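You operate a simulated robot arm through the tools that you are given. There is no shell and no other tool. Be economical: measure what you need, move in short steps, check, and stop when the job is done.

The job below is to be done with a simulated robot arm. You get a single attempt, and the scene is never put back.

JOB
Put things in order on the hooks end of the workbench. At the end: the blue yeast box is in the white flat tray; the orange scoop from the hooks end of the workbench stands where the blue yeast box stood; the orange cocoa shaker stands where the blue coffee mill stood; the blue coffee mill stands where the orange scoop stood; whatever was shut is shut again. Leave all else as you found it, and nothing knocked over.
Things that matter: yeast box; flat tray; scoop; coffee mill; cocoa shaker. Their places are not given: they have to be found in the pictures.

Only the result counts: the job must be done as asked and must still hold three seconds after the hand-in. Knocking over, shifting, dropping, spilling or breaking anything else fails it.

ROBOT AND FRAMES
A 7-joint arm with a two-finger parallel gripper, fixed in place. Base frame: the origin is at the foot of the arm, x ahead of it, y to its left, z up; the work surface is at about z = 0. Units: cm, rad, N and s.
With the tool pointing down near the work surface it reaches from about 24 to 62 cm from the base axis. Its first joint turns from -1.152 to 1.152 rad. Payload 2.6 kg.
The TCP is the grasp point between the finger pads, 3 cm short of the fingertips. In the tool frame z runs along the fingers and y along their closing line. The gripper opens to 9.4 cm. The fingers are 2.8 cm wide and 1 cm thick; the gripper's body (5 by 9.6 cm) begins 5.5 cm behind the TCP.
Orientation is told as [roll, pitch, yaw] about the base's x, y, z axes, in that order, counted from this pose: with the fingers straight down and closing along the base's y, the tool's x points along the base's -x, its y along +y and its z along -z.

CONTROLS
- The arm moves only by the tool jog_arm. Its argument "rows" is text: rows parted by semicolons, each of 7 numbers parted by spaces: the turn, a rotation vector about the tool's x, y, z in rad, then the shift along the tool's x, y, z in cm, then the closure in counts, from 0 (fully open) to 255 (shut). In form: wx wy wz dx dy dz claw; .... A call has 1 to 8 rows; each row is the pose to reach, as a shift and turn from the pose commanded when the call began, along the tool's axes at that moment. A row lasts 0.2 s, in which the tool goes at most 5 cm and 0.15 rad; a call with a longer step from one row to the next is refused whole, and so is a gripper value outside its range. A pose out of reach is approached as far as the arm can. The call stops where the force on the tool passes 40 N (or 10 N more than at its start, if that is more) or the arm is blocked; 0.2 s more then pass. The fingers move at their own pace (about 7.2 cm/s each) and stop on an object; they squeeze with about 31 N. The grip force told is the motor's: it shows also when the fingers shut on nothing. Time passes only in rows, and 0.2 s behind the last, so rows that repeat a pose let the fingers close. The reply holds the time, the measured pose of the TCP, the force on the tool along the base axes, the opening and the grip force, in the units named above and with some noise.
- Cameras (640 x 400 px; columns grow to the right, rows downward): "scene" is fixed at [1.19, 42.41, 54.23]; the picture's right is [-0.85, -0.53, 0.00], its down [-0.34, 0.55, -0.76] and it looks along [0.40, -0.64, -0.65] (base axes); focal length 328 px, centre (320, 200). "wrist" rides on the gripper at [-3.7, 0, -5.8] in the tool frame; the picture's right is [0.00, -1.00, 0.00], its down [0.97, 0.00, -0.24] and it looks along [0.24, 0.00, 0.97] (tool axes); focal length 218 px, centre (320, 200).
- get_image(camera): a new picture of that camera. The clock stands still meanwhile.
- measure_at(camera, pixels): for up to 12 pixels [column, row] of the newest picture of that camera ("zoom" is the newest enlarged one), the place [x, y, z] in the base frame of the surface seen there, good to about 0.2 cm, but the place of the scene camera against the robot may be out by one fixed shift of up to 2.5 cm in any direction. The clock stands still meanwhile.
- zoom(camera, box): a new picture of the part [left, top, right, bottom] of that camera's present view, enlarged. The clock stands still meanwhile.
- sign_off(): hands the job in; it is judged then, once.

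Go step by step. Measure first, check grasps and placings, and put right what went wrong. The budget is 80 turns and 54 pictures, counting those below and the enlarged ones. Unless the task says otherwise, let go and move clear before handing in, and close with one line.

The tools are called after "Request:" by a JSON object that holds its "fn" and its "kwargs". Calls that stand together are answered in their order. jog_arm: Moves the arm, as the interface text tells. Its arguments: {"type":"object","properties":{"rows":{"type":"string"}},"required":["rows"]} The other tools are called the same way: get_image (camera) takes a picture; measure_at (camera, pixels) gives the place of the surface under pixels of a picture; zoom (camera, box) takes an enlarged picture of a part of a camera's view; sign_off () hands the job in.

At the start:

```text
t: 0.0
ee_pos: [42.33, 5.63, 23.39]
orientation: [0.0, 0.001, 0.0]
ft_force: [1.1, 0.2, 0.5]
grip_width: 9.42
gripper_force: 0.1
```

scene: 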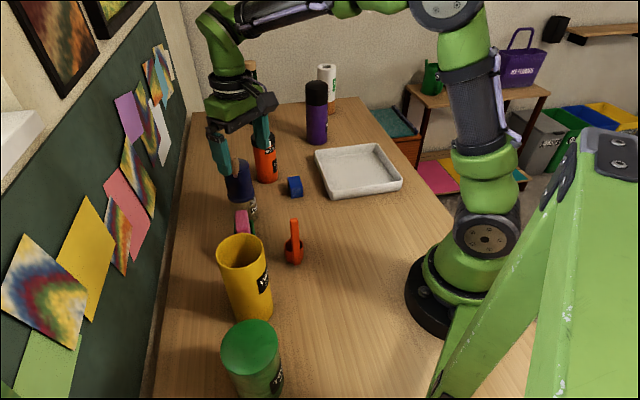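
wrist: 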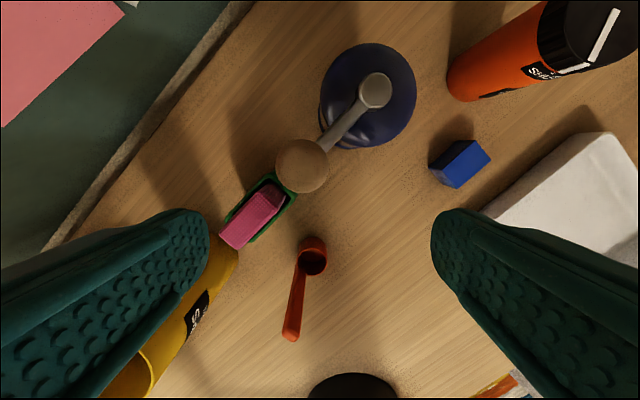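

The pictures show the blue mill (wrist 368,95), the yeast box (460,163), the scoop (305,280), the orange shaker (510,60) and the white tray. I'll zoom and measure these.

Request:
{"fn": "zoom", "kwargs": {"camera": "scene", "box": [180, 70, 420, 290]}}

Request:
{"fn": "measure_at", "kwargs": {"camera": "wrist", "pixels": [[312, 255], [291, 335], [304, 285], [460, 150], [452, 180], [375, 90], [302, 165], [350, 60], [600, 30], [475, 80], [260, 210], [590, 200]]}}

Request:
{"fn": "measure_at", "kwargs": {"camera": "scene", "pixels": [[294, 185], [294, 224], [294, 245], [294, 258], [265, 140], [265, 165], [240, 185], [358, 170], [318, 152], [375, 146], [400, 182], [328, 196]]}}

```text
1.82 times, centred on (300, 180) of scene
```

zoom: 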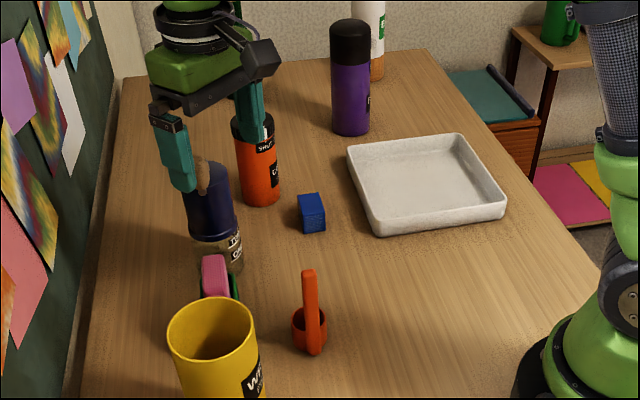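

```text
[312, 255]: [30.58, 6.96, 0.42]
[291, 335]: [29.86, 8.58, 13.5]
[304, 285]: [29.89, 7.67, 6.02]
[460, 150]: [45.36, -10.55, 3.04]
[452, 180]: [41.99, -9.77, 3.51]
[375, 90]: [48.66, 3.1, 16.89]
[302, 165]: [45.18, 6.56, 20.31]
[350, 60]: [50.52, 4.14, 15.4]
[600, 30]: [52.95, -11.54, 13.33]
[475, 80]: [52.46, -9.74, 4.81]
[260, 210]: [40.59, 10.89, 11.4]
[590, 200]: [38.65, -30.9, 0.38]
```

```text
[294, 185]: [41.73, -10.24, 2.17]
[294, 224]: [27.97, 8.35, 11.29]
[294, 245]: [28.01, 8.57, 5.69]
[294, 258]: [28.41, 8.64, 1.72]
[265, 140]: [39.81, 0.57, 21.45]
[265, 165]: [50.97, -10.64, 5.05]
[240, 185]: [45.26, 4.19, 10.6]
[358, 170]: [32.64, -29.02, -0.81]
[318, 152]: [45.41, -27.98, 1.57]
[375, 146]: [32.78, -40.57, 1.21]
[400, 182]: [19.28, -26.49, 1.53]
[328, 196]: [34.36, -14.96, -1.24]
```

The yeast box is near (43.6,-10.1), the scoop stands near (30,8), the mill is near (49.5,3.5) and the shaker near (53,-11). I'll zoom the wrist view for outlines before moving.

Request:
{"fn": "zoom", "kwargs": {"camera": "wrist", "box": [200, 20, 520, 220]}}

Request:
{"fn": "zoom", "kwargs": {"camera": "scene", "box": [200, 110, 330, 290]}}

```text
2.00 times, centred on (360, 120) of wrist
```

zoom: 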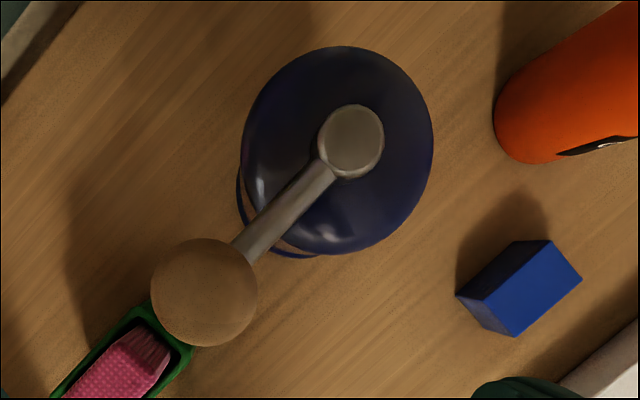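

```text
2.22 times, centred on (265, 200) of scene
```

zoom: 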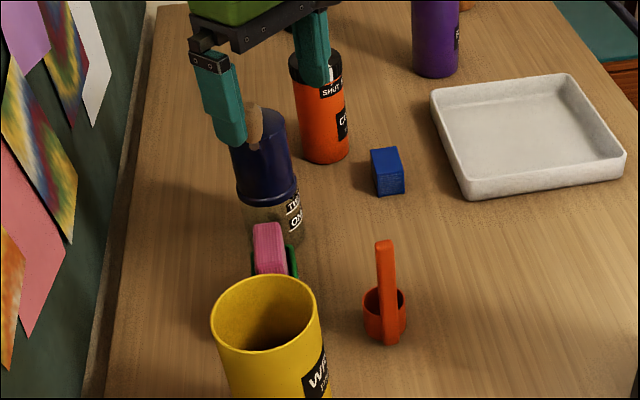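

The box's top face is the bright quad on its right. I'll measure its corners and other outlines.

Request:
{"fn": "zoom", "kwargs": {"camera": "wrist", "box": [410, 120, 510, 200]}}

Request:
{"fn": "measure_at", "kwargs": {"camera": "wrist", "pixels": [[474, 142], [488, 159], [459, 185], [446, 171], [431, 165], [466, 165], [410, 90], [330, 70], [370, 140], [258, 200], [240, 230], [236, 258]]}}

```text
5.00 times, centred on (460, 160) of wrist
```

zoom: 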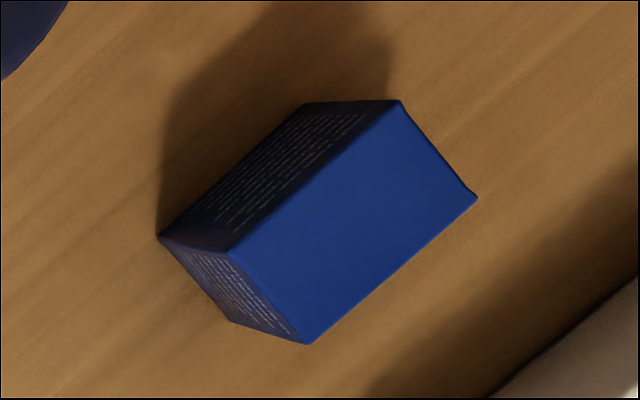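

```text
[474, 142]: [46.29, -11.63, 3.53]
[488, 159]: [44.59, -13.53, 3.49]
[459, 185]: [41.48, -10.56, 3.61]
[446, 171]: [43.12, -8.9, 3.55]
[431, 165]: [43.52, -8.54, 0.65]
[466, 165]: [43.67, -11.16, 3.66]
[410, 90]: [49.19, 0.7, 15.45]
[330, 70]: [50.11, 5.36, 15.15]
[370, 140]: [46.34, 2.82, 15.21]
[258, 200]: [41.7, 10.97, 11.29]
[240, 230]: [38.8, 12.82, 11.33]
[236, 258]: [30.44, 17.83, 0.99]
```

The box top is centred at (43.9,-11.15), 2.5 x 4.2 cm, height 3.5, with its long axis at about -0.71 rad. I'll rise, go above it with the yaw turned, and look.

Request:
{"fn": "jog_arm", "kwargs": {"rows": "0 0 0 0 0 -4 0; 0 0 0.15 -0.4 -4.5 -3.5 0; 0 0 0.3 -0.8 -9 -3 0; 0 0 0.45 -1.2 -13 -2.5 60; 0 0 0.6 -1.54 -16.78 -1 120; 0 0 0.72 -1.54 -16.78 3 120; 0 0 0.72 -1.54 -16.78 7 120; 0 0 0.72 -1.54 -16.78 11 120"}}

Request:
{"fn": "get_image", "kwargs": {"camera": "wrist"}}

Request:
{"fn": "get_image", "kwargs": {"camera": "scene"}}

```text
t: 1.8
ee_pos: [43.82, -10.95, 12.51]
orientation: [0.0, 0.001, -0.72]
ft_force: [0.4, 1.1, 0.3]
grip_width: 4.97
gripper_force: 0.1
```

```text
47 pictures are left
```

wrist: 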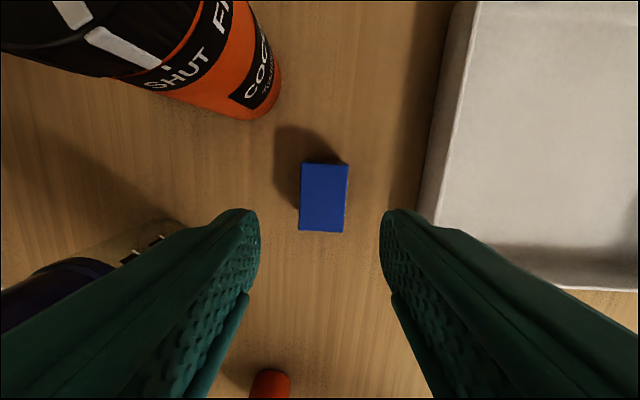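

```text
46 pictures are left
```

scene: 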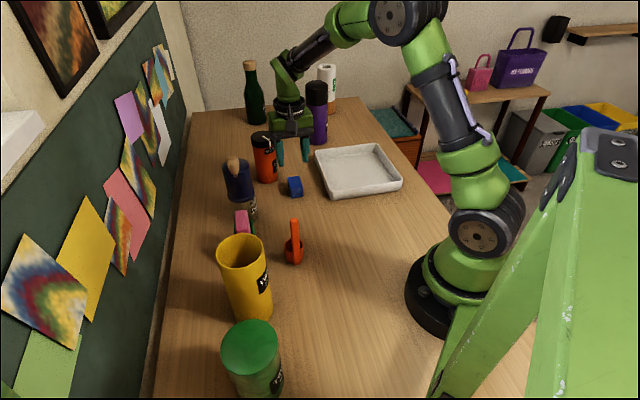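

The box is aligned with the fingers (wrist 323,197). I'll measure its top and nearby shaker and tray points.

Request:
{"fn": "measure_at", "kwargs": {"camera": "wrist", "pixels": [[304, 165], [346, 165], [301, 230], [343, 231], [323, 198], [276, 90], [240, 118], [430, 200], [465, 30], [560, 285], [270, 373], [550, 120]]}}

Request:
{"fn": "measure_at", "kwargs": {"camera": "scene", "pixels": [[297, 180], [317, 152], [376, 145], [401, 181], [328, 197], [358, 170], [264, 133], [264, 160], [254, 138], [275, 165], [238, 175], [318, 110]]}}

```text
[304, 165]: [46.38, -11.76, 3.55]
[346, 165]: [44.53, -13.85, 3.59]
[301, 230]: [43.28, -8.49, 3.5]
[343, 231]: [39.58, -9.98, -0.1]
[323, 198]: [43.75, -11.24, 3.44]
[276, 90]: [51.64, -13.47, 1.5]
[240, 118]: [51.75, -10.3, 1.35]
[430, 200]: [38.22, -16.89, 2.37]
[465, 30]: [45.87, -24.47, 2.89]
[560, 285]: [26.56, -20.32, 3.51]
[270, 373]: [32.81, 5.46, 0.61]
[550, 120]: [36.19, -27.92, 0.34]
```

```text
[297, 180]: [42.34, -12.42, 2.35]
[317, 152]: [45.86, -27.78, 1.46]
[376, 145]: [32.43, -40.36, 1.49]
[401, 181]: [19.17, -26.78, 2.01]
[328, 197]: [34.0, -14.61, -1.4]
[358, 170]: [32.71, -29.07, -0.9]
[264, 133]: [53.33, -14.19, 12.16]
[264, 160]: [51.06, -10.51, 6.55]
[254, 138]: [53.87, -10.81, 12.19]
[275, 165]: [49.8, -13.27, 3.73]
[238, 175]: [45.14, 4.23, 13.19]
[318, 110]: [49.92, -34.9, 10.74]
```

Centre (43.9,-11.17) is confirmed. I'll descend to TCP z of about 3.4, close, and lift a little.

Request:
{"fn": "jog_arm", "kwargs": {"rows": "0 0 0 -0.19 -0.1 4.5 120; 0 0 0 -0.19 -0.1 8 120; 0 0 0 -0.19 -0.1 9.1 120; 0 0 0 -0.19 -0.1 9.1 255; 0 0 0 -0.19 -0.1 9.1 255; 0 0 0 -0.19 -0.1 9.1 255; 0 0 0 -0.19 -0.1 6 255; 0 0 0 -0.19 -0.1 2 255"}}

Request:
{"fn": "get_image", "kwargs": {"camera": "wrist"}}

```text
t: 3.6
ee_pos: [43.96, -11.22, 10.29]
orientation: [0.0, 0.001, -0.721]
ft_force: [0.2, 0.8, -0.4]
grip_width: 3.77
gripper_force: 31.2
```

```text
45 pictures are left
```

wrist: 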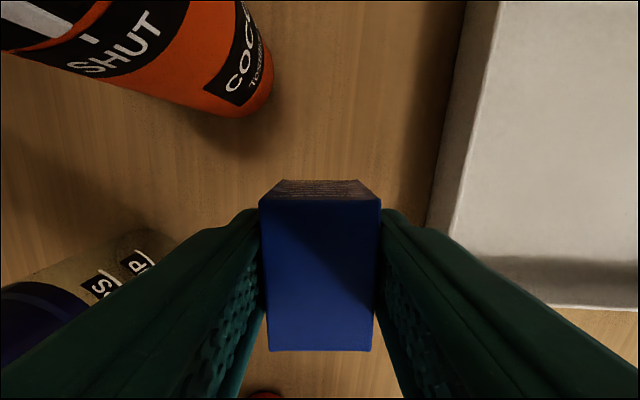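

The box is held. I'll carry it to the tray's middle (36,-26) and lower it to just above the tray floor.

Request:
{"fn": "jog_arm", "kwargs": {"rows": "0 0 0 -1 -4.3 -1.5 255; 0 0 0 -2 -8.6 -1.5 255; 0 0 0 -3 -12.9 -1.5 255; 0 0 0 -3.77 -16.4 -0.5 255; 0 0 0 -3.77 -16.4 3 255; 0 0 0 -3.77 -16.4 5.5 255; 0 0 0 -3.77 -16.4 6.3 255; 0 0 0 -3.77 -16.4 6.3 255"}}

Request:
{"fn": "get_image", "kwargs": {"camera": "wrist"}}

Request:
{"fn": "get_image", "kwargs": {"camera": "scene"}}

```text
t: 5.4
ee_pos: [35.84, -26.0, 3.98]
orientation: [0.0, 0.001, -0.72]
ft_force: [0.2, 0.3, -0.4]
grip_width: 3.75
gripper_force: 30.7
```

```text
44 pictures are left
```

wrist: 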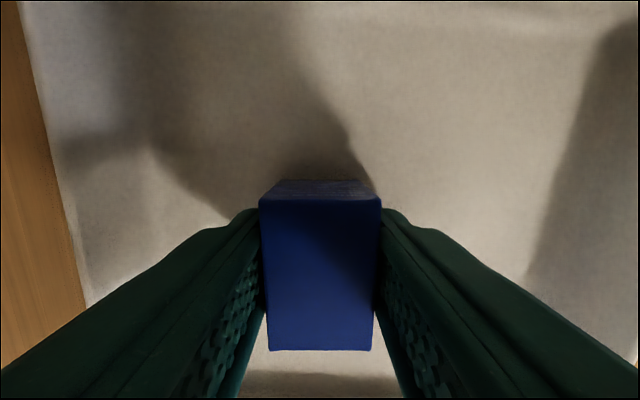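

```text
43 pictures are left
```

scene: 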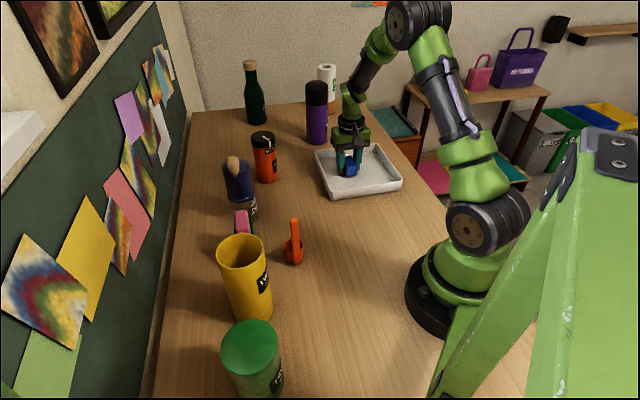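

The box is inside the tray, near the floor. I'll nudge down, open, and rise.

Request:
{"fn": "jog_arm", "kwargs": {"rows": "0 0 0 0 0 0.15 255; 0 0 0 0 0 0.15 100; 0 0 0 0 0 0.15 100; 0 0 0 0 0 -1 100; 0 0 0 0 0 -5 100; 0 0 0 0 0 -9.5 100; 0 0 0 0 0 -14 60"}}

Request:
{"fn": "get_image", "kwargs": {"camera": "wrist"}}

Request:
{"fn": "zoom", "kwargs": {"camera": "scene", "box": [200, 110, 420, 280]}}

```text
t: 7.0
ee_pos: [35.94, -26.16, 18.08]
orientation: [0.002, 0.002, -0.719]
ft_force: [0.6, -0.3, 0.1]
grip_width: 7.18
gripper_force: 0.1
```

```text
42 pictures are left
```

wrist: 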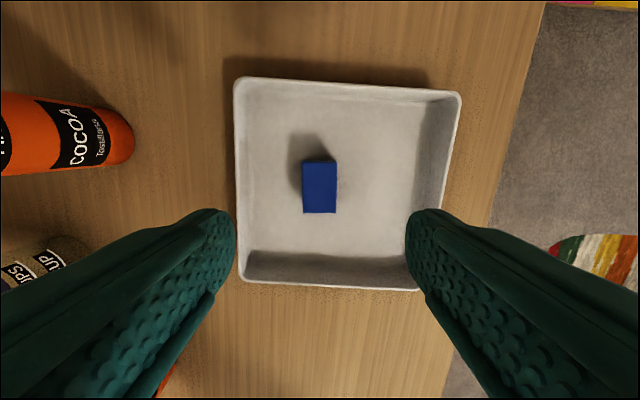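

```text
2.35 times, centred on (310, 195) of scene
```

zoom: 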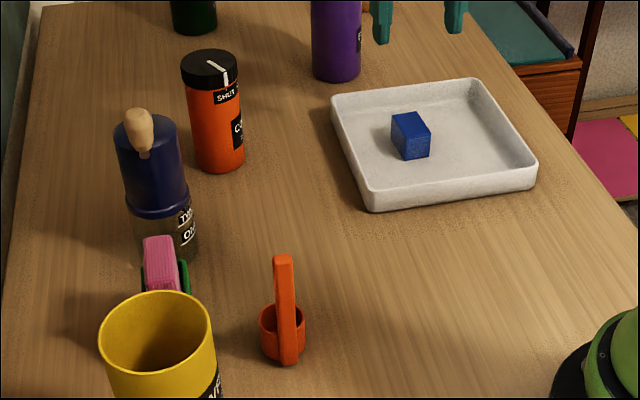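

The box sits in the tray (wrist 320,187). I'll travel over the scoop with yaw back to 0, and check the yellow cup's rim height from the scene.

Request:
{"fn": "measure_at", "kwargs": {"camera": "scene", "pixels": [[218, 245], [265, 245], [243, 236], [262, 300], [240, 215], [252, 340]]}}

Request:
{"fn": "jog_arm", "kwargs": {"rows": "0 0 -0.09 3.24 2.76 -0.6 60; 0 0 -0.18 6.48 5.52 -1.2 60; 0 0 -0.27 9.71 8.29 -1.8 60; 0 0 -0.36 12.95 11.05 -2.4 60; 0 0 -0.45 16.19 13.81 -3 60; 0 0 -0.54 19.43 16.58 -3.6 60; 0 0 -0.63 22.66 19.34 -4 60; 0 0 -0.72 25.9 22.1 -4 60"}}

Request:
{"fn": "get_image", "kwargs": {"camera": "wrist"}}

```text
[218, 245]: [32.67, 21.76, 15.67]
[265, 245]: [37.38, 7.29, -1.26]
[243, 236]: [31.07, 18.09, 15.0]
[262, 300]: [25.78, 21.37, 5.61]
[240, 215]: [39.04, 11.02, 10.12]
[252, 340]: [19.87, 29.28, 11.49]
```

```text
t: 8.8
ee_pos: [31.0, 7.76, 22.1]
orientation: [0.0, 0.001, 0.001]
ft_force: [-0.2, -0.4, 0.5]
grip_width: 7.18
gripper_force: 0.1
```

```text
40 pictures are left
```

wrist: 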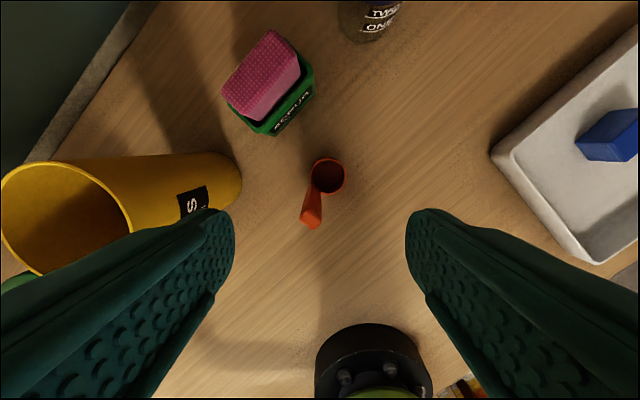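

The scoop is at wrist (325,190). I'll zoom in and measure the handle and cup.

Request:
{"fn": "zoom", "kwargs": {"camera": "wrist", "box": [280, 145, 368, 245]}}

Request:
{"fn": "measure_at", "kwargs": {"camera": "wrist", "pixels": [[311, 222], [302, 222], [320, 222], [312, 210], [316, 195], [328, 160], [345, 177], [328, 177], [336, 190], [374, 38], [345, 20], [240, 175]]}}

```text
4.00 times, centred on (324, 195) of wrist
```

zoom: 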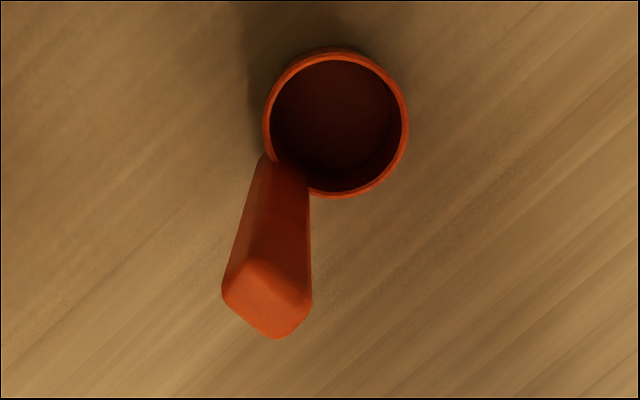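

```text
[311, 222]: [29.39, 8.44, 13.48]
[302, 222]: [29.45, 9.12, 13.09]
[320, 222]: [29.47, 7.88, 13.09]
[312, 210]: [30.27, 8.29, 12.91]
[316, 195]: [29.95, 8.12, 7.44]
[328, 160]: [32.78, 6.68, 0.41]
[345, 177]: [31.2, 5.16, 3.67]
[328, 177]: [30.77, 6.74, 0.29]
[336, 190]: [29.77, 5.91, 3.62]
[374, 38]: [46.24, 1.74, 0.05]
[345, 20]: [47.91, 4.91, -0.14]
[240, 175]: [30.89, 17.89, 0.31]
```

The handle is at about (29.75,8.4), 1.2 x 0.85 cm, top at 13.4. The cup centre is about (31.4,6.85), so the handle lies 45° radially from it. I'll turn the fingers to yaw +0.785 above the handle and check before descending.

Request:
{"fn": "jog_arm", "kwargs": {"rows": "0 0 -0.13 0.3 0.15 0 90; 0 0 -0.26 0.6 0.3 0 120; 0 0 -0.39 1.0 0.5 0 130; 0 0 -0.52 1.25 0.64 1 130; 0 0 -0.65 1.25 0.64 2 130; 0 0 -0.785 1.25 0.64 3.5 130; 0 0 -0.785 1.25 0.64 4.5 130"}}

Request:
{"fn": "get_image", "kwargs": {"camera": "wrist"}}

```text
t: 10.4
ee_pos: [29.69, 8.32, 17.48]
orientation: [-0.001, -0.001, 0.788]
ft_force: [-0.6, 0.3, -0.6]
grip_width: 4.57
gripper_force: 0.0
```

```text
38 pictures are left
```

wrist: 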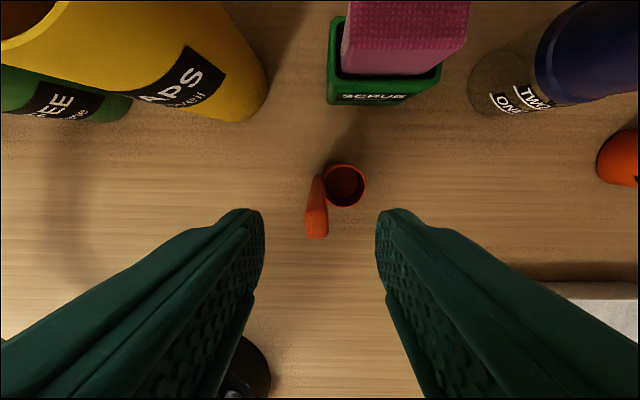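

The handle is centred between the fingers and aligned (wrist 317,230). I'll descend and close.

Request:
{"fn": "jog_arm", "kwargs": {"rows": "0 0 0 0.2 0 3.5 130; 0 0 0 0.2 0 6.4 130; 0 0 0 0.2 0 6.4 255; 0 0 0 0.2 0 6.4 255; 0 0 0 0.2 0 6.4 255; 0 0 0 0.2 0 6.4 255"}}

Request:
{"fn": "get_image", "kwargs": {"camera": "wrist"}}

```text
t: 11.8
ee_pos: [29.72, 8.14, 11.06]
orientation: [0.0, -0.001, 0.786]
ft_force: [-0.4, -0.5, 0.0]
grip_width: 1.12
gripper_force: 30.9
```

```text
37 pictures are left
```

wrist: 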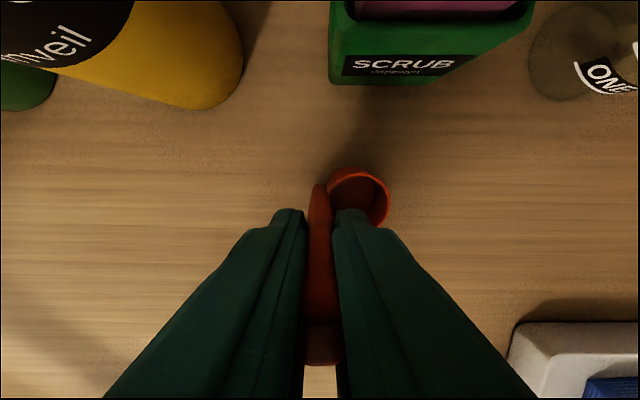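

The scoop is held (width 1.12). I'll lift it and carry it so it lands on the box's old spot, then check above.

Request:
{"fn": "jog_arm", "kwargs": {"rows": "0 0 0 0 0 -4 255; 0 0 0 0.78 -4.4 -5 255; 0 0 0 1.57 -8.8 -5 255; 0 0 0 2.35 -13.2 -5 255; 0 0 0 3.14 -17.6 -5 255; 0 0 0 3.92 -22 -4 255; 0 0 0 3.92 -22 -2 255; 0 0 0 3.92 -22 -1.5 255"}}

Request:
{"fn": "get_image", "kwargs": {"camera": "wrist"}}

Request:
{"fn": "get_image", "kwargs": {"camera": "scene"}}

```text
t: 13.6
ee_pos: [42.43, -10.29, 12.52]
orientation: [-0.002, 0.0, 0.786]
ft_force: [0.8, 0.6, 0.1]
grip_width: 1.13
gripper_force: 31.1
```

```text
36 pictures are left
```

wrist: 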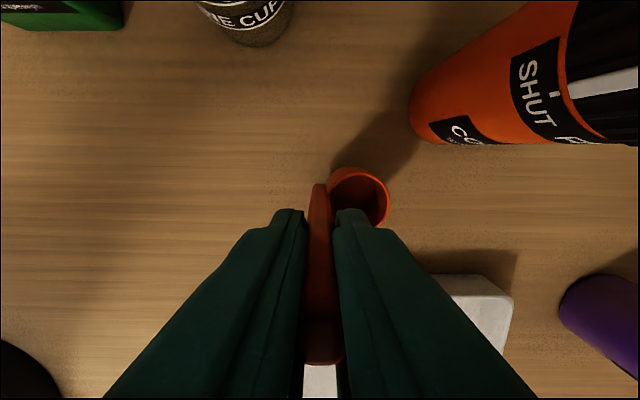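

```text
35 pictures are left
```

scene: 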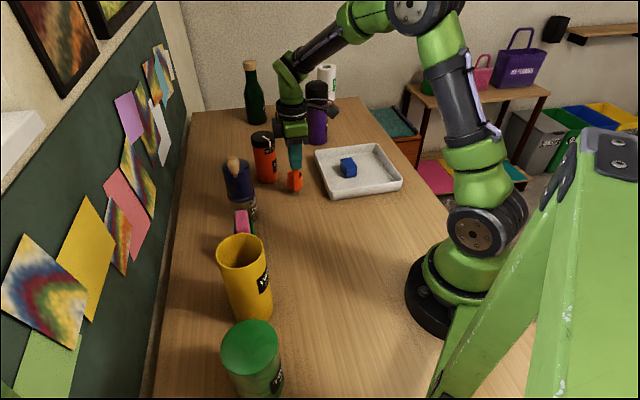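

The grip is unchanged and the position is right. I'll lower to the original grasp height (11.06), release gently, and rise.

Request:
{"fn": "jog_arm", "kwargs": {"rows": "0 0 0 0 0 1 255; 0 0 0 0 0 1.45 255; 0 0 0 0 0 1.5 255; 0 0 0 0 0 1.5 180; 0 0 0 0 0 1.5 150; 0 0 0 0 0 -1 150; 0 0 0 0 0 -5 150; 0 0 0 0 0 -9 150"}}

Request:
{"fn": "get_image", "kwargs": {"camera": "wrist"}}

Request:
{"fn": "zoom", "kwargs": {"camera": "scene", "box": [200, 110, 420, 280]}}

```text
t: 15.4
ee_pos: [42.38, -10.17, 21.6]
orientation: [0.0, 0.0, 0.787]
ft_force: [-0.2, 0.9, -0.1]
grip_width: 3.89
gripper_force: 0.1
```

```text
34 pictures are left
```

wrist: 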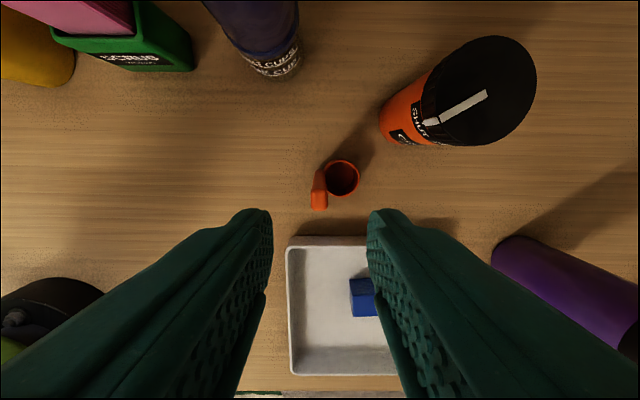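

```text
2.35 times, centred on (310, 195) of scene
```

zoom: 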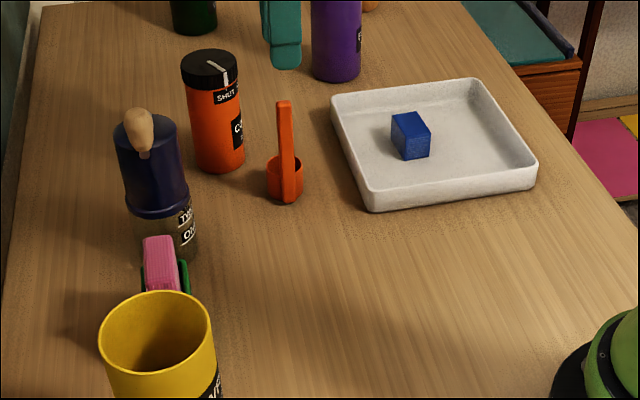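

The scoop stands on the box's old spot. Before moving the mill and shaker I'll read their labels and shapes.

Request:
{"fn": "zoom", "kwargs": {"camera": "wrist", "box": [190, 0, 350, 100]}}

Request:
{"fn": "zoom", "kwargs": {"camera": "scene", "box": [210, 120, 310, 225]}}

Request:
{"fn": "zoom", "kwargs": {"camera": "wrist", "box": [370, 25, 550, 160]}}

```text
4.00 times, centred on (270, 50) of wrist
```

zoom: 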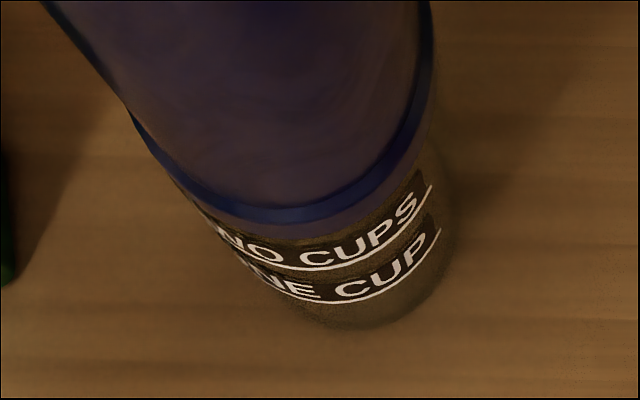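

```text
3.81 times, centred on (260, 172) of scene
```

zoom: 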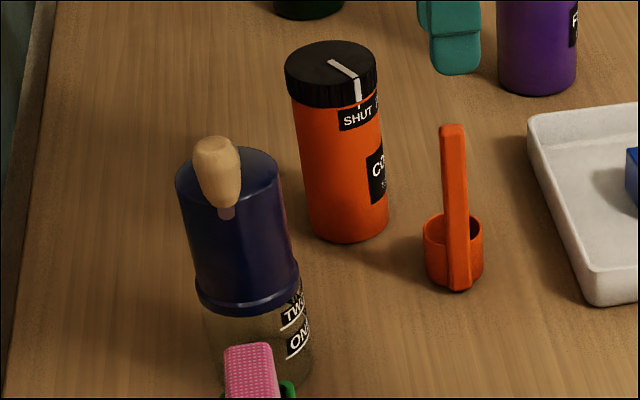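

```text
2.96 times, centred on (460, 92) of wrist
```

zoom: 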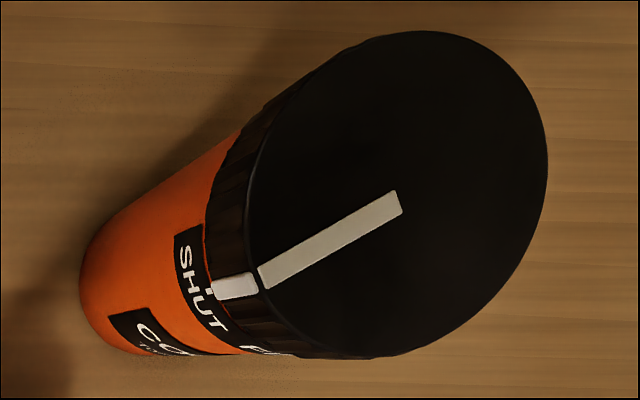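

The mill's crank points towards (-0.7,+0.7) from its axis, so I'll grip the blue body with the fingers closing across the crank (yaw -0.785, knob on the tool +x side). I'll move above the mill, turning on the way.

Request:
{"fn": "jog_arm", "kwargs": {"rows": "0 0 0 0 0 -4.4 60; 0 0 0.14 -2 0.7 -5 30; 0 0 0.28 -4 1.4 -5 0; 0 0 0.42 -6 2.1 -5 0; 0 0 0.56 -8 2.8 -5 0; 0 0 0.7 -10 3.5 -5 0; 0 0 0.84 -12 4.2 -5 0; 0 0 0.98 -13.86 4.93 -5 0"}}

Request:
{"fn": "jog_arm", "kwargs": {"rows": "0 0 0.14 0 0 0 0; 0 0 0.28 0 0 0 0; 0 0 0.42 0 0 0 0; 0 0 0.56 0 0 0 0; 0 0 0.592 0 0 0 0"}}

Request:
{"fn": "get_image", "kwargs": {"camera": "wrist"}}

```text
t: 17.2
ee_pos: [48.79, 3.09, 26.7]
orientation: [-0.001, -0.001, -0.199]
ft_force: [0.2, 0.5, -0.9]
grip_width: 9.39
gripper_force: 0.1
```

```text
t: 18.4
ee_pos: [48.76, 3.04, 26.59]
orientation: [0.0, 0.0, -0.789]
ft_force: [0.4, -1.2, 0.4]
grip_width: 9.39
gripper_force: 0.0
```

```text
29 pictures are left
```

wrist: 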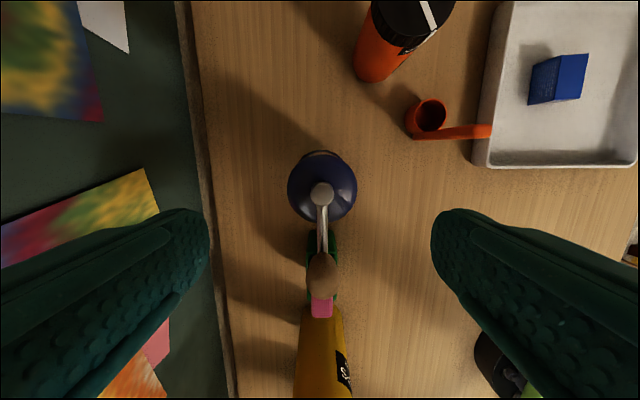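

The crank is aligned with the tool's x axis (hub at wrist 322,194). I'll zoom and measure widths and heights.

Request:
{"fn": "zoom", "kwargs": {"camera": "wrist", "box": [270, 140, 380, 320]}}

Request:
{"fn": "measure_at", "kwargs": {"camera": "wrist", "pixels": [[322, 194], [322, 230], [321, 262], [321, 290], [312, 275], [291, 188], [353, 188], [322, 153], [305, 212], [340, 212], [322, 308], [322, 170]]}}

```text
2.22 times, centred on (325, 230) of wrist
```

zoom: 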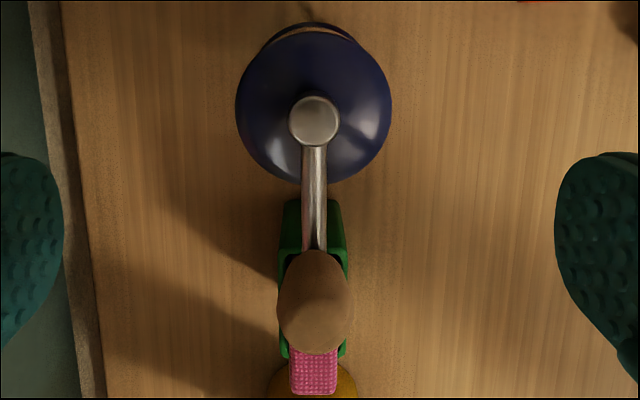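

```text
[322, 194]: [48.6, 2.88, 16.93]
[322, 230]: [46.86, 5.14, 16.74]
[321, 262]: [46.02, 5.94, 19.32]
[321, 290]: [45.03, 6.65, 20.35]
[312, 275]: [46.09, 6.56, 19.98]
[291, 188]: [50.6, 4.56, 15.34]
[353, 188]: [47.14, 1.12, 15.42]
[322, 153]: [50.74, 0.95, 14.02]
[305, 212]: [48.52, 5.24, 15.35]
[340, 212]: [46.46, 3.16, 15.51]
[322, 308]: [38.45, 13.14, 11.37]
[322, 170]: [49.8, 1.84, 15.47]
```

The axis is about (48.7,2.9), the hub top 16.9, the knob's inner edge 4 cm off axis, and the blue body about 5–6 cm wide. I'll descend to TCP z of about 13 and close.

Request:
{"fn": "jog_arm", "kwargs": {"rows": "0 0 0 -0.06 -0.14 4.5 0; 0 0 0 -0.06 -0.14 9 0; 0 0 0 -0.06 -0.14 12 0; 0 0 0 -0.06 -0.14 13.6 0; 0 0 0 -0.06 -0.14 13.6 0"}}

Request:
{"fn": "get_image", "kwargs": {"camera": "wrist"}}

Request:
{"fn": "zoom", "kwargs": {"camera": "scene", "box": [180, 80, 340, 240]}}

```text
t: 19.6
ee_pos: [48.67, 2.96, 13.13]
orientation: [0.001, -0.001, -0.789]
ft_force: [-0.7, -0.6, -1.1]
grip_width: 9.38
gripper_force: 0.0
```

```text
27 pictures are left
```

wrist: 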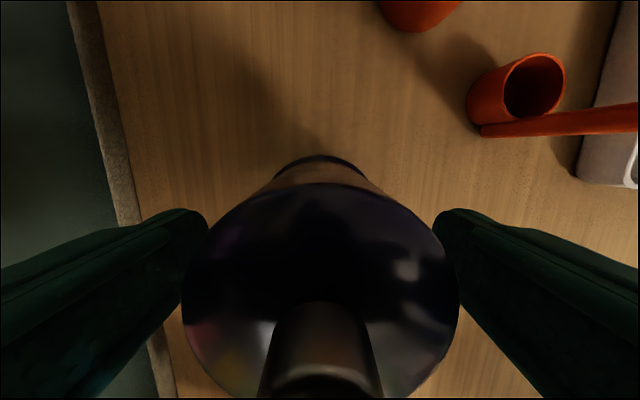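

```text
2.50 times, centred on (260, 160) of scene
```

zoom: 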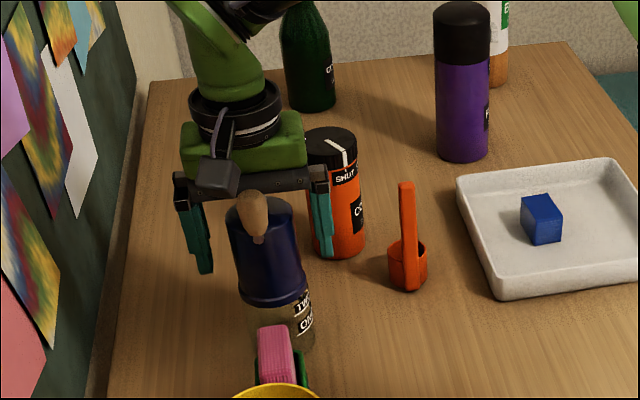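

The mill is centred between the fingers (wrist columns 182–460). I'll close and give a small test lift.

Request:
{"fn": "jog_arm", "kwargs": {"rows": "0 0 0 0 0 0 255; 0 0 0 0 0 0 255; 0 0 0 0 0 0 255; 0 0 0 0 0 0 255; 0 0 0 0 0 -1 255; 0 0 0 0 0 -2 255; 0 0 0 0 0 -2 255"}}

Request:
{"fn": "zoom", "kwargs": {"camera": "scene", "box": [180, 80, 340, 240]}}

```text
t: 21.2
ee_pos: [48.62, 2.95, 15.08]
orientation: [0.001, -0.001, -0.788]
ft_force: [-0.7, -0.2, -2.3]
grip_width: 5.86
gripper_force: 30.7
```

```text
2.50 times, centred on (260, 160) of scene
```

zoom: 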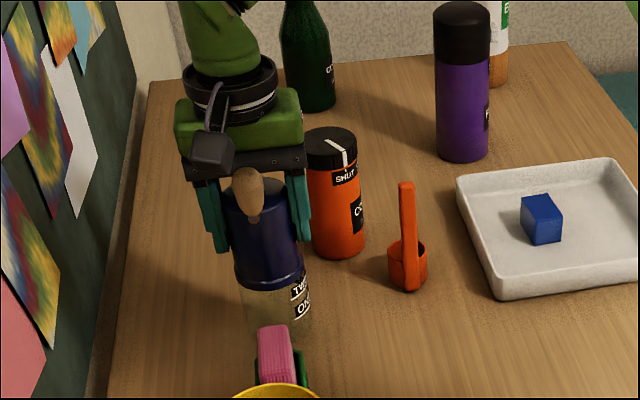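

The mill came up whole (width 5.86). I'll carry it to the scoop's old spot (31.1,7.15), detouring away from the scrub holder.

Request:
{"fn": "jog_arm", "kwargs": {"rows": "0 0 0 1.05 -3.18 -3 255; 0 0 0 2.46 -6.72 -5 255; 0 0 0 5.28 -8.85 -5 255; 0 0 0 8.81 -9.57 -5 255; 0 0 0 13.05 -9.58 -4 255; 0 0 0 15.33 -9.46 -2 255; 0 0 0 15.33 -9.46 -1 255"}}

Request:
{"fn": "get_image", "kwargs": {"camera": "scene"}}

Request:
{"fn": "get_image", "kwargs": {"camera": "wrist"}}

```text
t: 22.8
ee_pos: [31.05, 7.1, 16.06]
orientation: [0.0, 0.001, -0.787]
ft_force: [0.5, -0.2, -4.0]
grip_width: 5.83
gripper_force: 32.0
```

```text
24 pictures are left
```

scene: 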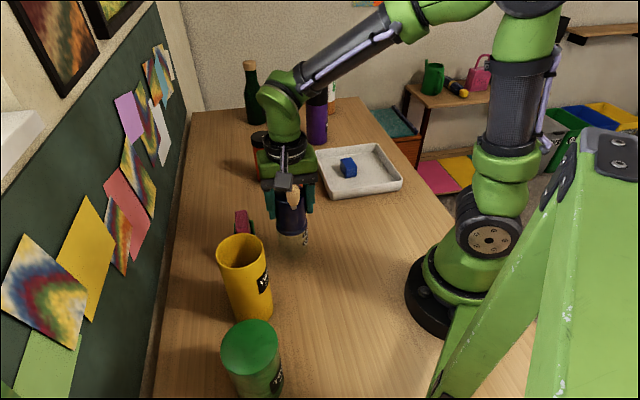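

```text
23 pictures are left
```

wrist: 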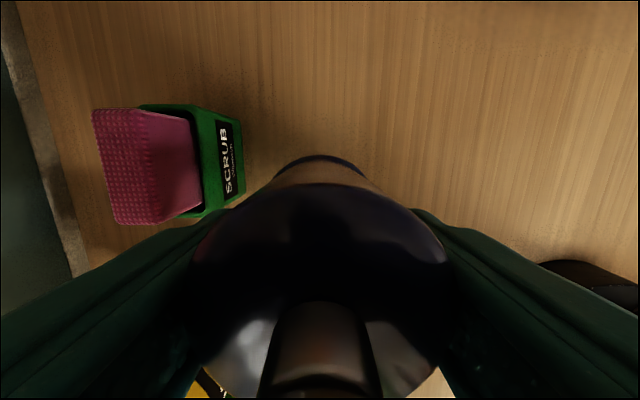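

The mill is over the scoop's old spot. I'll lower 2.9 cm, release with a small opening, and rise.

Request:
{"fn": "jog_arm", "kwargs": {"rows": "0 0 0 0 0 1.5 255; 0 0 0 0 0 2.6 255; 0 0 0 0 0 2.93 255; 0 0 0 0 0 2.93 255; 0 0 0 0 0 2.93 60; 0 0 0 0 0 2.93 50; 0 0 0 0 0 1 50; 0 0 0 0 0 -3 50"}}

Request:
{"fn": "get_image", "kwargs": {"camera": "wrist"}}

```text
t: 24.6
ee_pos: [31.18, 7.13, 18.98]
orientation: [0.001, 0.0, -0.785]
ft_force: [0.2, 0.6, -0.1]
grip_width: 7.58
gripper_force: 0.1
```

```text
22 pictures are left
```

wrist: 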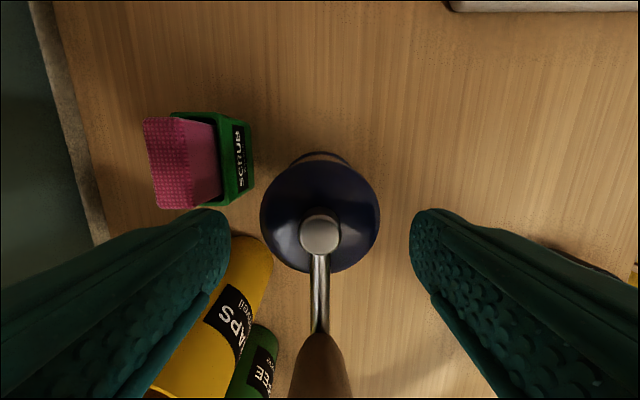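

The mill stands upright with its crank unmoved. I'll rise and move over the shaker, turning to yaw 0.

Request:
{"fn": "jog_arm", "kwargs": {"rows": "0 0 0 0 0 -4.5 50; 0 0 0 0 0 -8.5 20; 0 0 -0.13 -4.76 0.26 -8.5 0; 0 0 -0.26 -9.52 0.52 -8.5 0; 0 0 -0.39 -14.28 0.78 -8.5 0; 0 0 -0.52 -19.04 1.04 -8.5 0; 0 0 -0.65 -23.8 1.3 -8.5 0; 0 0 -0.785 -28.56 1.56 -8.5 0"}}

Request:
{"fn": "get_image", "kwargs": {"camera": "wrist"}}

Request:
{"fn": "zoom", "kwargs": {"camera": "scene", "box": [200, 110, 420, 300]}}

```text
t: 26.4
ee_pos: [52.49, -12.22, 27.51]
orientation: [0.0, 0.002, -0.001]
ft_force: [-0.3, 0.8, -0.9]
grip_width: 9.43
gripper_force: 0.1
```

```text
21 pictures are left
```

wrist: 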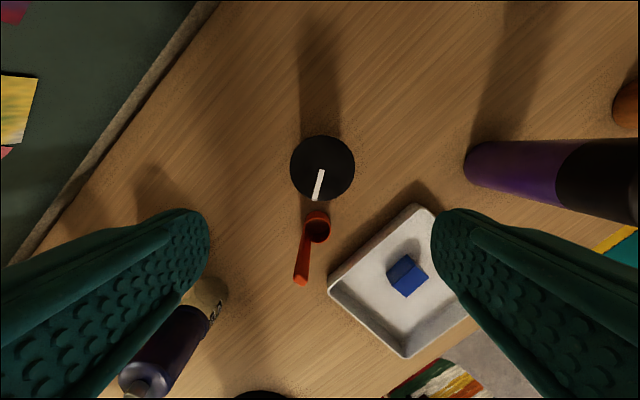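

```text
2.11 times, centred on (310, 205) of scene
```

zoom: 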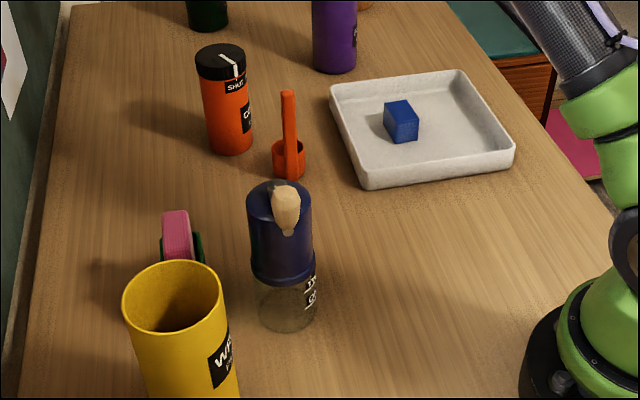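

Request:
{"fn": "measure_at", "kwargs": {"camera": "wrist", "pixels": [[322, 165], [294, 168], [352, 168], [322, 140], [322, 197], [310, 205], [312, 232], [301, 281], [329, 222], [318, 215]]}}

Request:
{"fn": "zoom", "kwargs": {"camera": "wrist", "box": [270, 120, 380, 300]}}

```text
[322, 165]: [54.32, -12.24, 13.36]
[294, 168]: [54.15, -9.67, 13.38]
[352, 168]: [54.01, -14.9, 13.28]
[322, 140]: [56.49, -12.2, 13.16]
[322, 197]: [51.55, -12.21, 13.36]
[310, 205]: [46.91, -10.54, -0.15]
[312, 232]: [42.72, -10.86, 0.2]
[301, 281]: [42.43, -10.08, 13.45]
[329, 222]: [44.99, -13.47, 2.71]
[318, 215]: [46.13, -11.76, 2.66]
```

```text
2.22 times, centred on (325, 210) of wrist
```

zoom: 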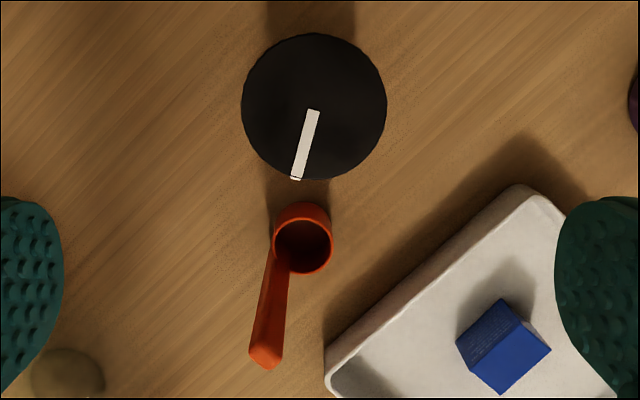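

The shaker's axis is at (54.05,-12.27), its lid top at 13.36, and it is about 5.6 cm across. I'll descend to TCP z of about 8.6, so the fingers take the body below the lid.

Request:
{"fn": "jog_arm", "kwargs": {"rows": "0 0 0 -1.56 -0.05 3 0; 0 0 0 -1.56 -0.05 7.5 0; 0 0 0 -1.56 -0.05 12 0; 0 0 0 -1.56 -0.05 16 0; 0 0 0 -1.56 -0.05 18.2 0; 0 0 0 -1.56 -0.05 18.9 0; 0 0 0 -1.56 -0.05 18.9 0"}}

Request:
{"fn": "zoom", "kwargs": {"camera": "scene", "box": [200, 70, 360, 220]}}

Request:
{"fn": "get_image", "kwargs": {"camera": "wrist"}}

```text
t: 28.0
ee_pos: [53.94, -12.0, 8.53]
orientation: [-0.001, 0.001, -0.002]
ft_force: [0.2, 0.8, -0.4]
grip_width: 9.39
gripper_force: 0.2
```

```text
2.67 times, centred on (280, 145) of scene
```

zoom: 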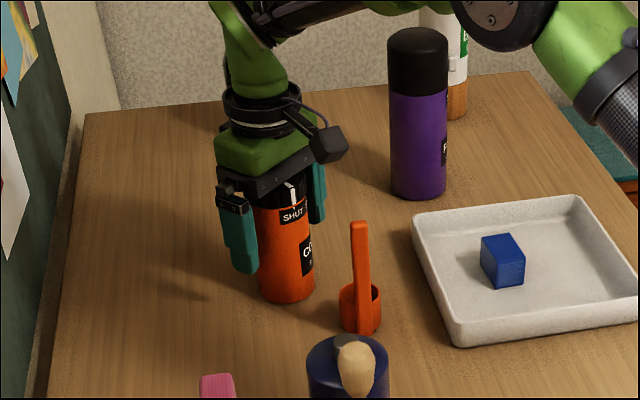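

```text
17 pictures are left
```

wrist: 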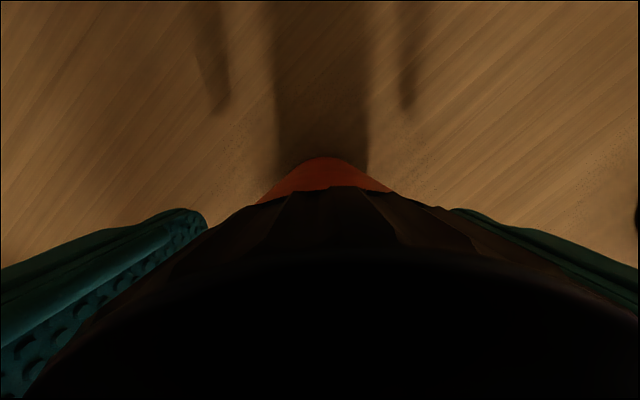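

The gripper straddles the shaker with clearance. I'll shift 0.2 to centre, close, and test lift.

Request:
{"fn": "jog_arm", "kwargs": {"rows": "0 0 0 0 -0.15 0 0; 0 0 0 0 -0.15 0 255; 0 0 0 0 -0.15 0 255; 0 0 0 0 -0.15 0 255; 0 0 0 0 -0.15 0 255; 0 0 0 0 -0.15 -1 255; 0 0 0 0 -0.15 -2.5 255; 0 0 0 0 -0.15 -2.5 255"}}

Request:
{"fn": "zoom", "kwargs": {"camera": "scene", "box": [200, 70, 360, 220]}}

```text
t: 29.8
ee_pos: [54.05, -12.27, 11.12]
orientation: [0.0, 0.0, -0.003]
ft_force: [0.3, 0.0, -2.8]
grip_width: 5.92
gripper_force: 31.4
```

```text
2.67 times, centred on (280, 145) of scene
```

zoom: 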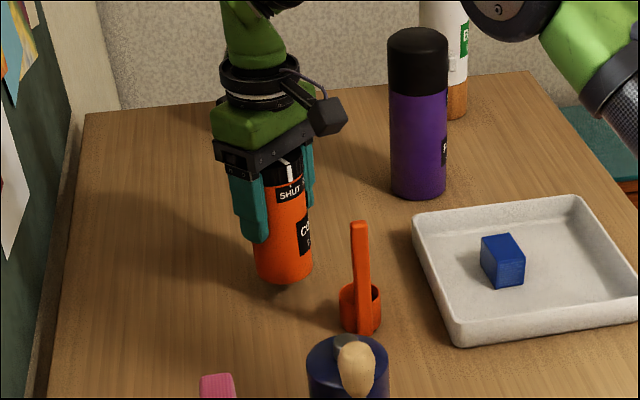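

The shaker was lifted whole with its dial still at SHUT. I'll carry it to the mill's old spot (48.7,2.9) and lower it.

Request:
{"fn": "jog_arm", "kwargs": {"rows": "0 0 0 1.1 3.2 -1.5 255; 0 0 0 2.4 6.8 -1.5 255; 0 0 0 3.7 10.4 -1.5 255; 0 0 0 5 14 -1.5 255; 0 0 0 5.35 15.17 -0.5 255; 0 0 0 5.35 15.17 1.5 255; 0 0 0 5.35 15.17 2.3 255; 0 0 0 5.35 15.17 2.48 255"}}

Request:
{"fn": "zoom", "kwargs": {"camera": "scene", "box": [180, 90, 340, 240]}}

```text
t: 31.6
ee_pos: [48.67, 2.89, 8.63]
orientation: [-0.001, 0.0, -0.001]
ft_force: [-1.4, -2.3, 2.9]
grip_width: 5.93
gripper_force: 31.1
```

```text
2.67 times, centred on (260, 165) of scene
```

zoom: 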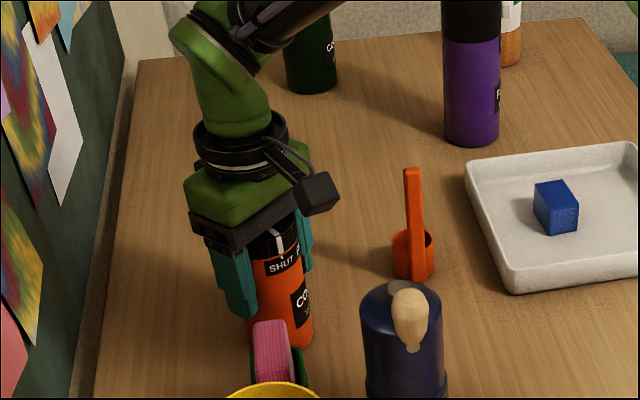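

It has touched the bench (vertical force changed from -2.8 to +2.9 N). I'll release, rise straight up, and check everything.

Request:
{"fn": "jog_arm", "kwargs": {"rows": "0 0 0 0 0 0 40; 0 0 0 0 0 0 20; 0 0 0 0 0 0 10; 0 0 0 0 0 -3 10; 0 0 0 0 0 -7.5 10; 0 0 0 0 0 -12 10; 0 0 0 0 0 -16.5 10"}}

Request:
{"fn": "get_image", "kwargs": {"camera": "wrist"}}

Request:
{"fn": "get_image", "kwargs": {"camera": "scene"}}

Request:
{"fn": "zoom", "kwargs": {"camera": "scene", "box": [180, 110, 420, 300]}}

```text
t: 33.2
ee_pos: [48.62, 2.84, 25.29]
orientation: [-0.001, 0.0, -0.001]
ft_force: [-0.5, 0.2, 0.0]
grip_width: 9.03
gripper_force: 0.1
```

```text
14 pictures are left
```

wrist: 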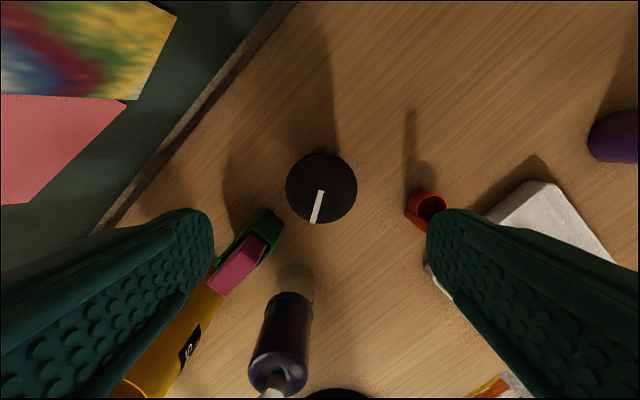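

```text
13 pictures are left
```

scene: 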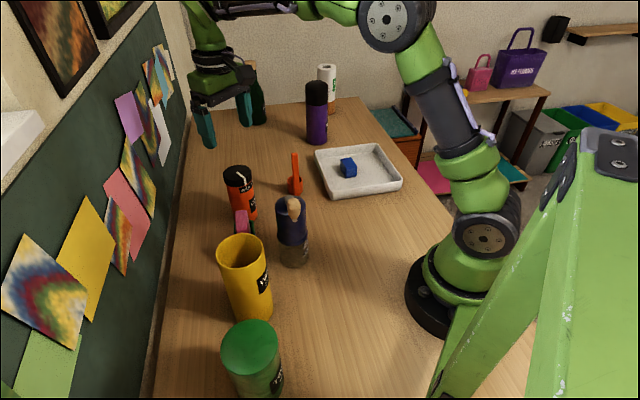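

```text
2.11 times, centred on (300, 205) of scene
```

zoom: 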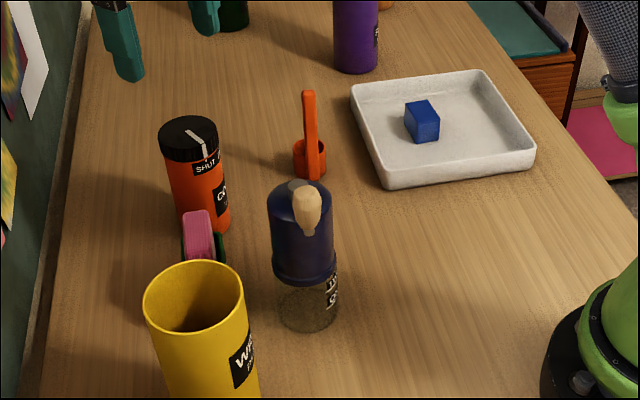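

Everything stands in place: the yeast box is in the tray, the scoop, mill and shaker are upright on their new spots, the dial is still at SHUT, and the arm is clear. I'm handing in.

Request:
{"fn": "sign_off", "kwargs": {}}

```text
The job is handed in.
```

The job is handed in: the yeast box is in the tray, and the scoop, cocoa shaker and coffee mill stand upright on the spots you named, with the shaker still shut.
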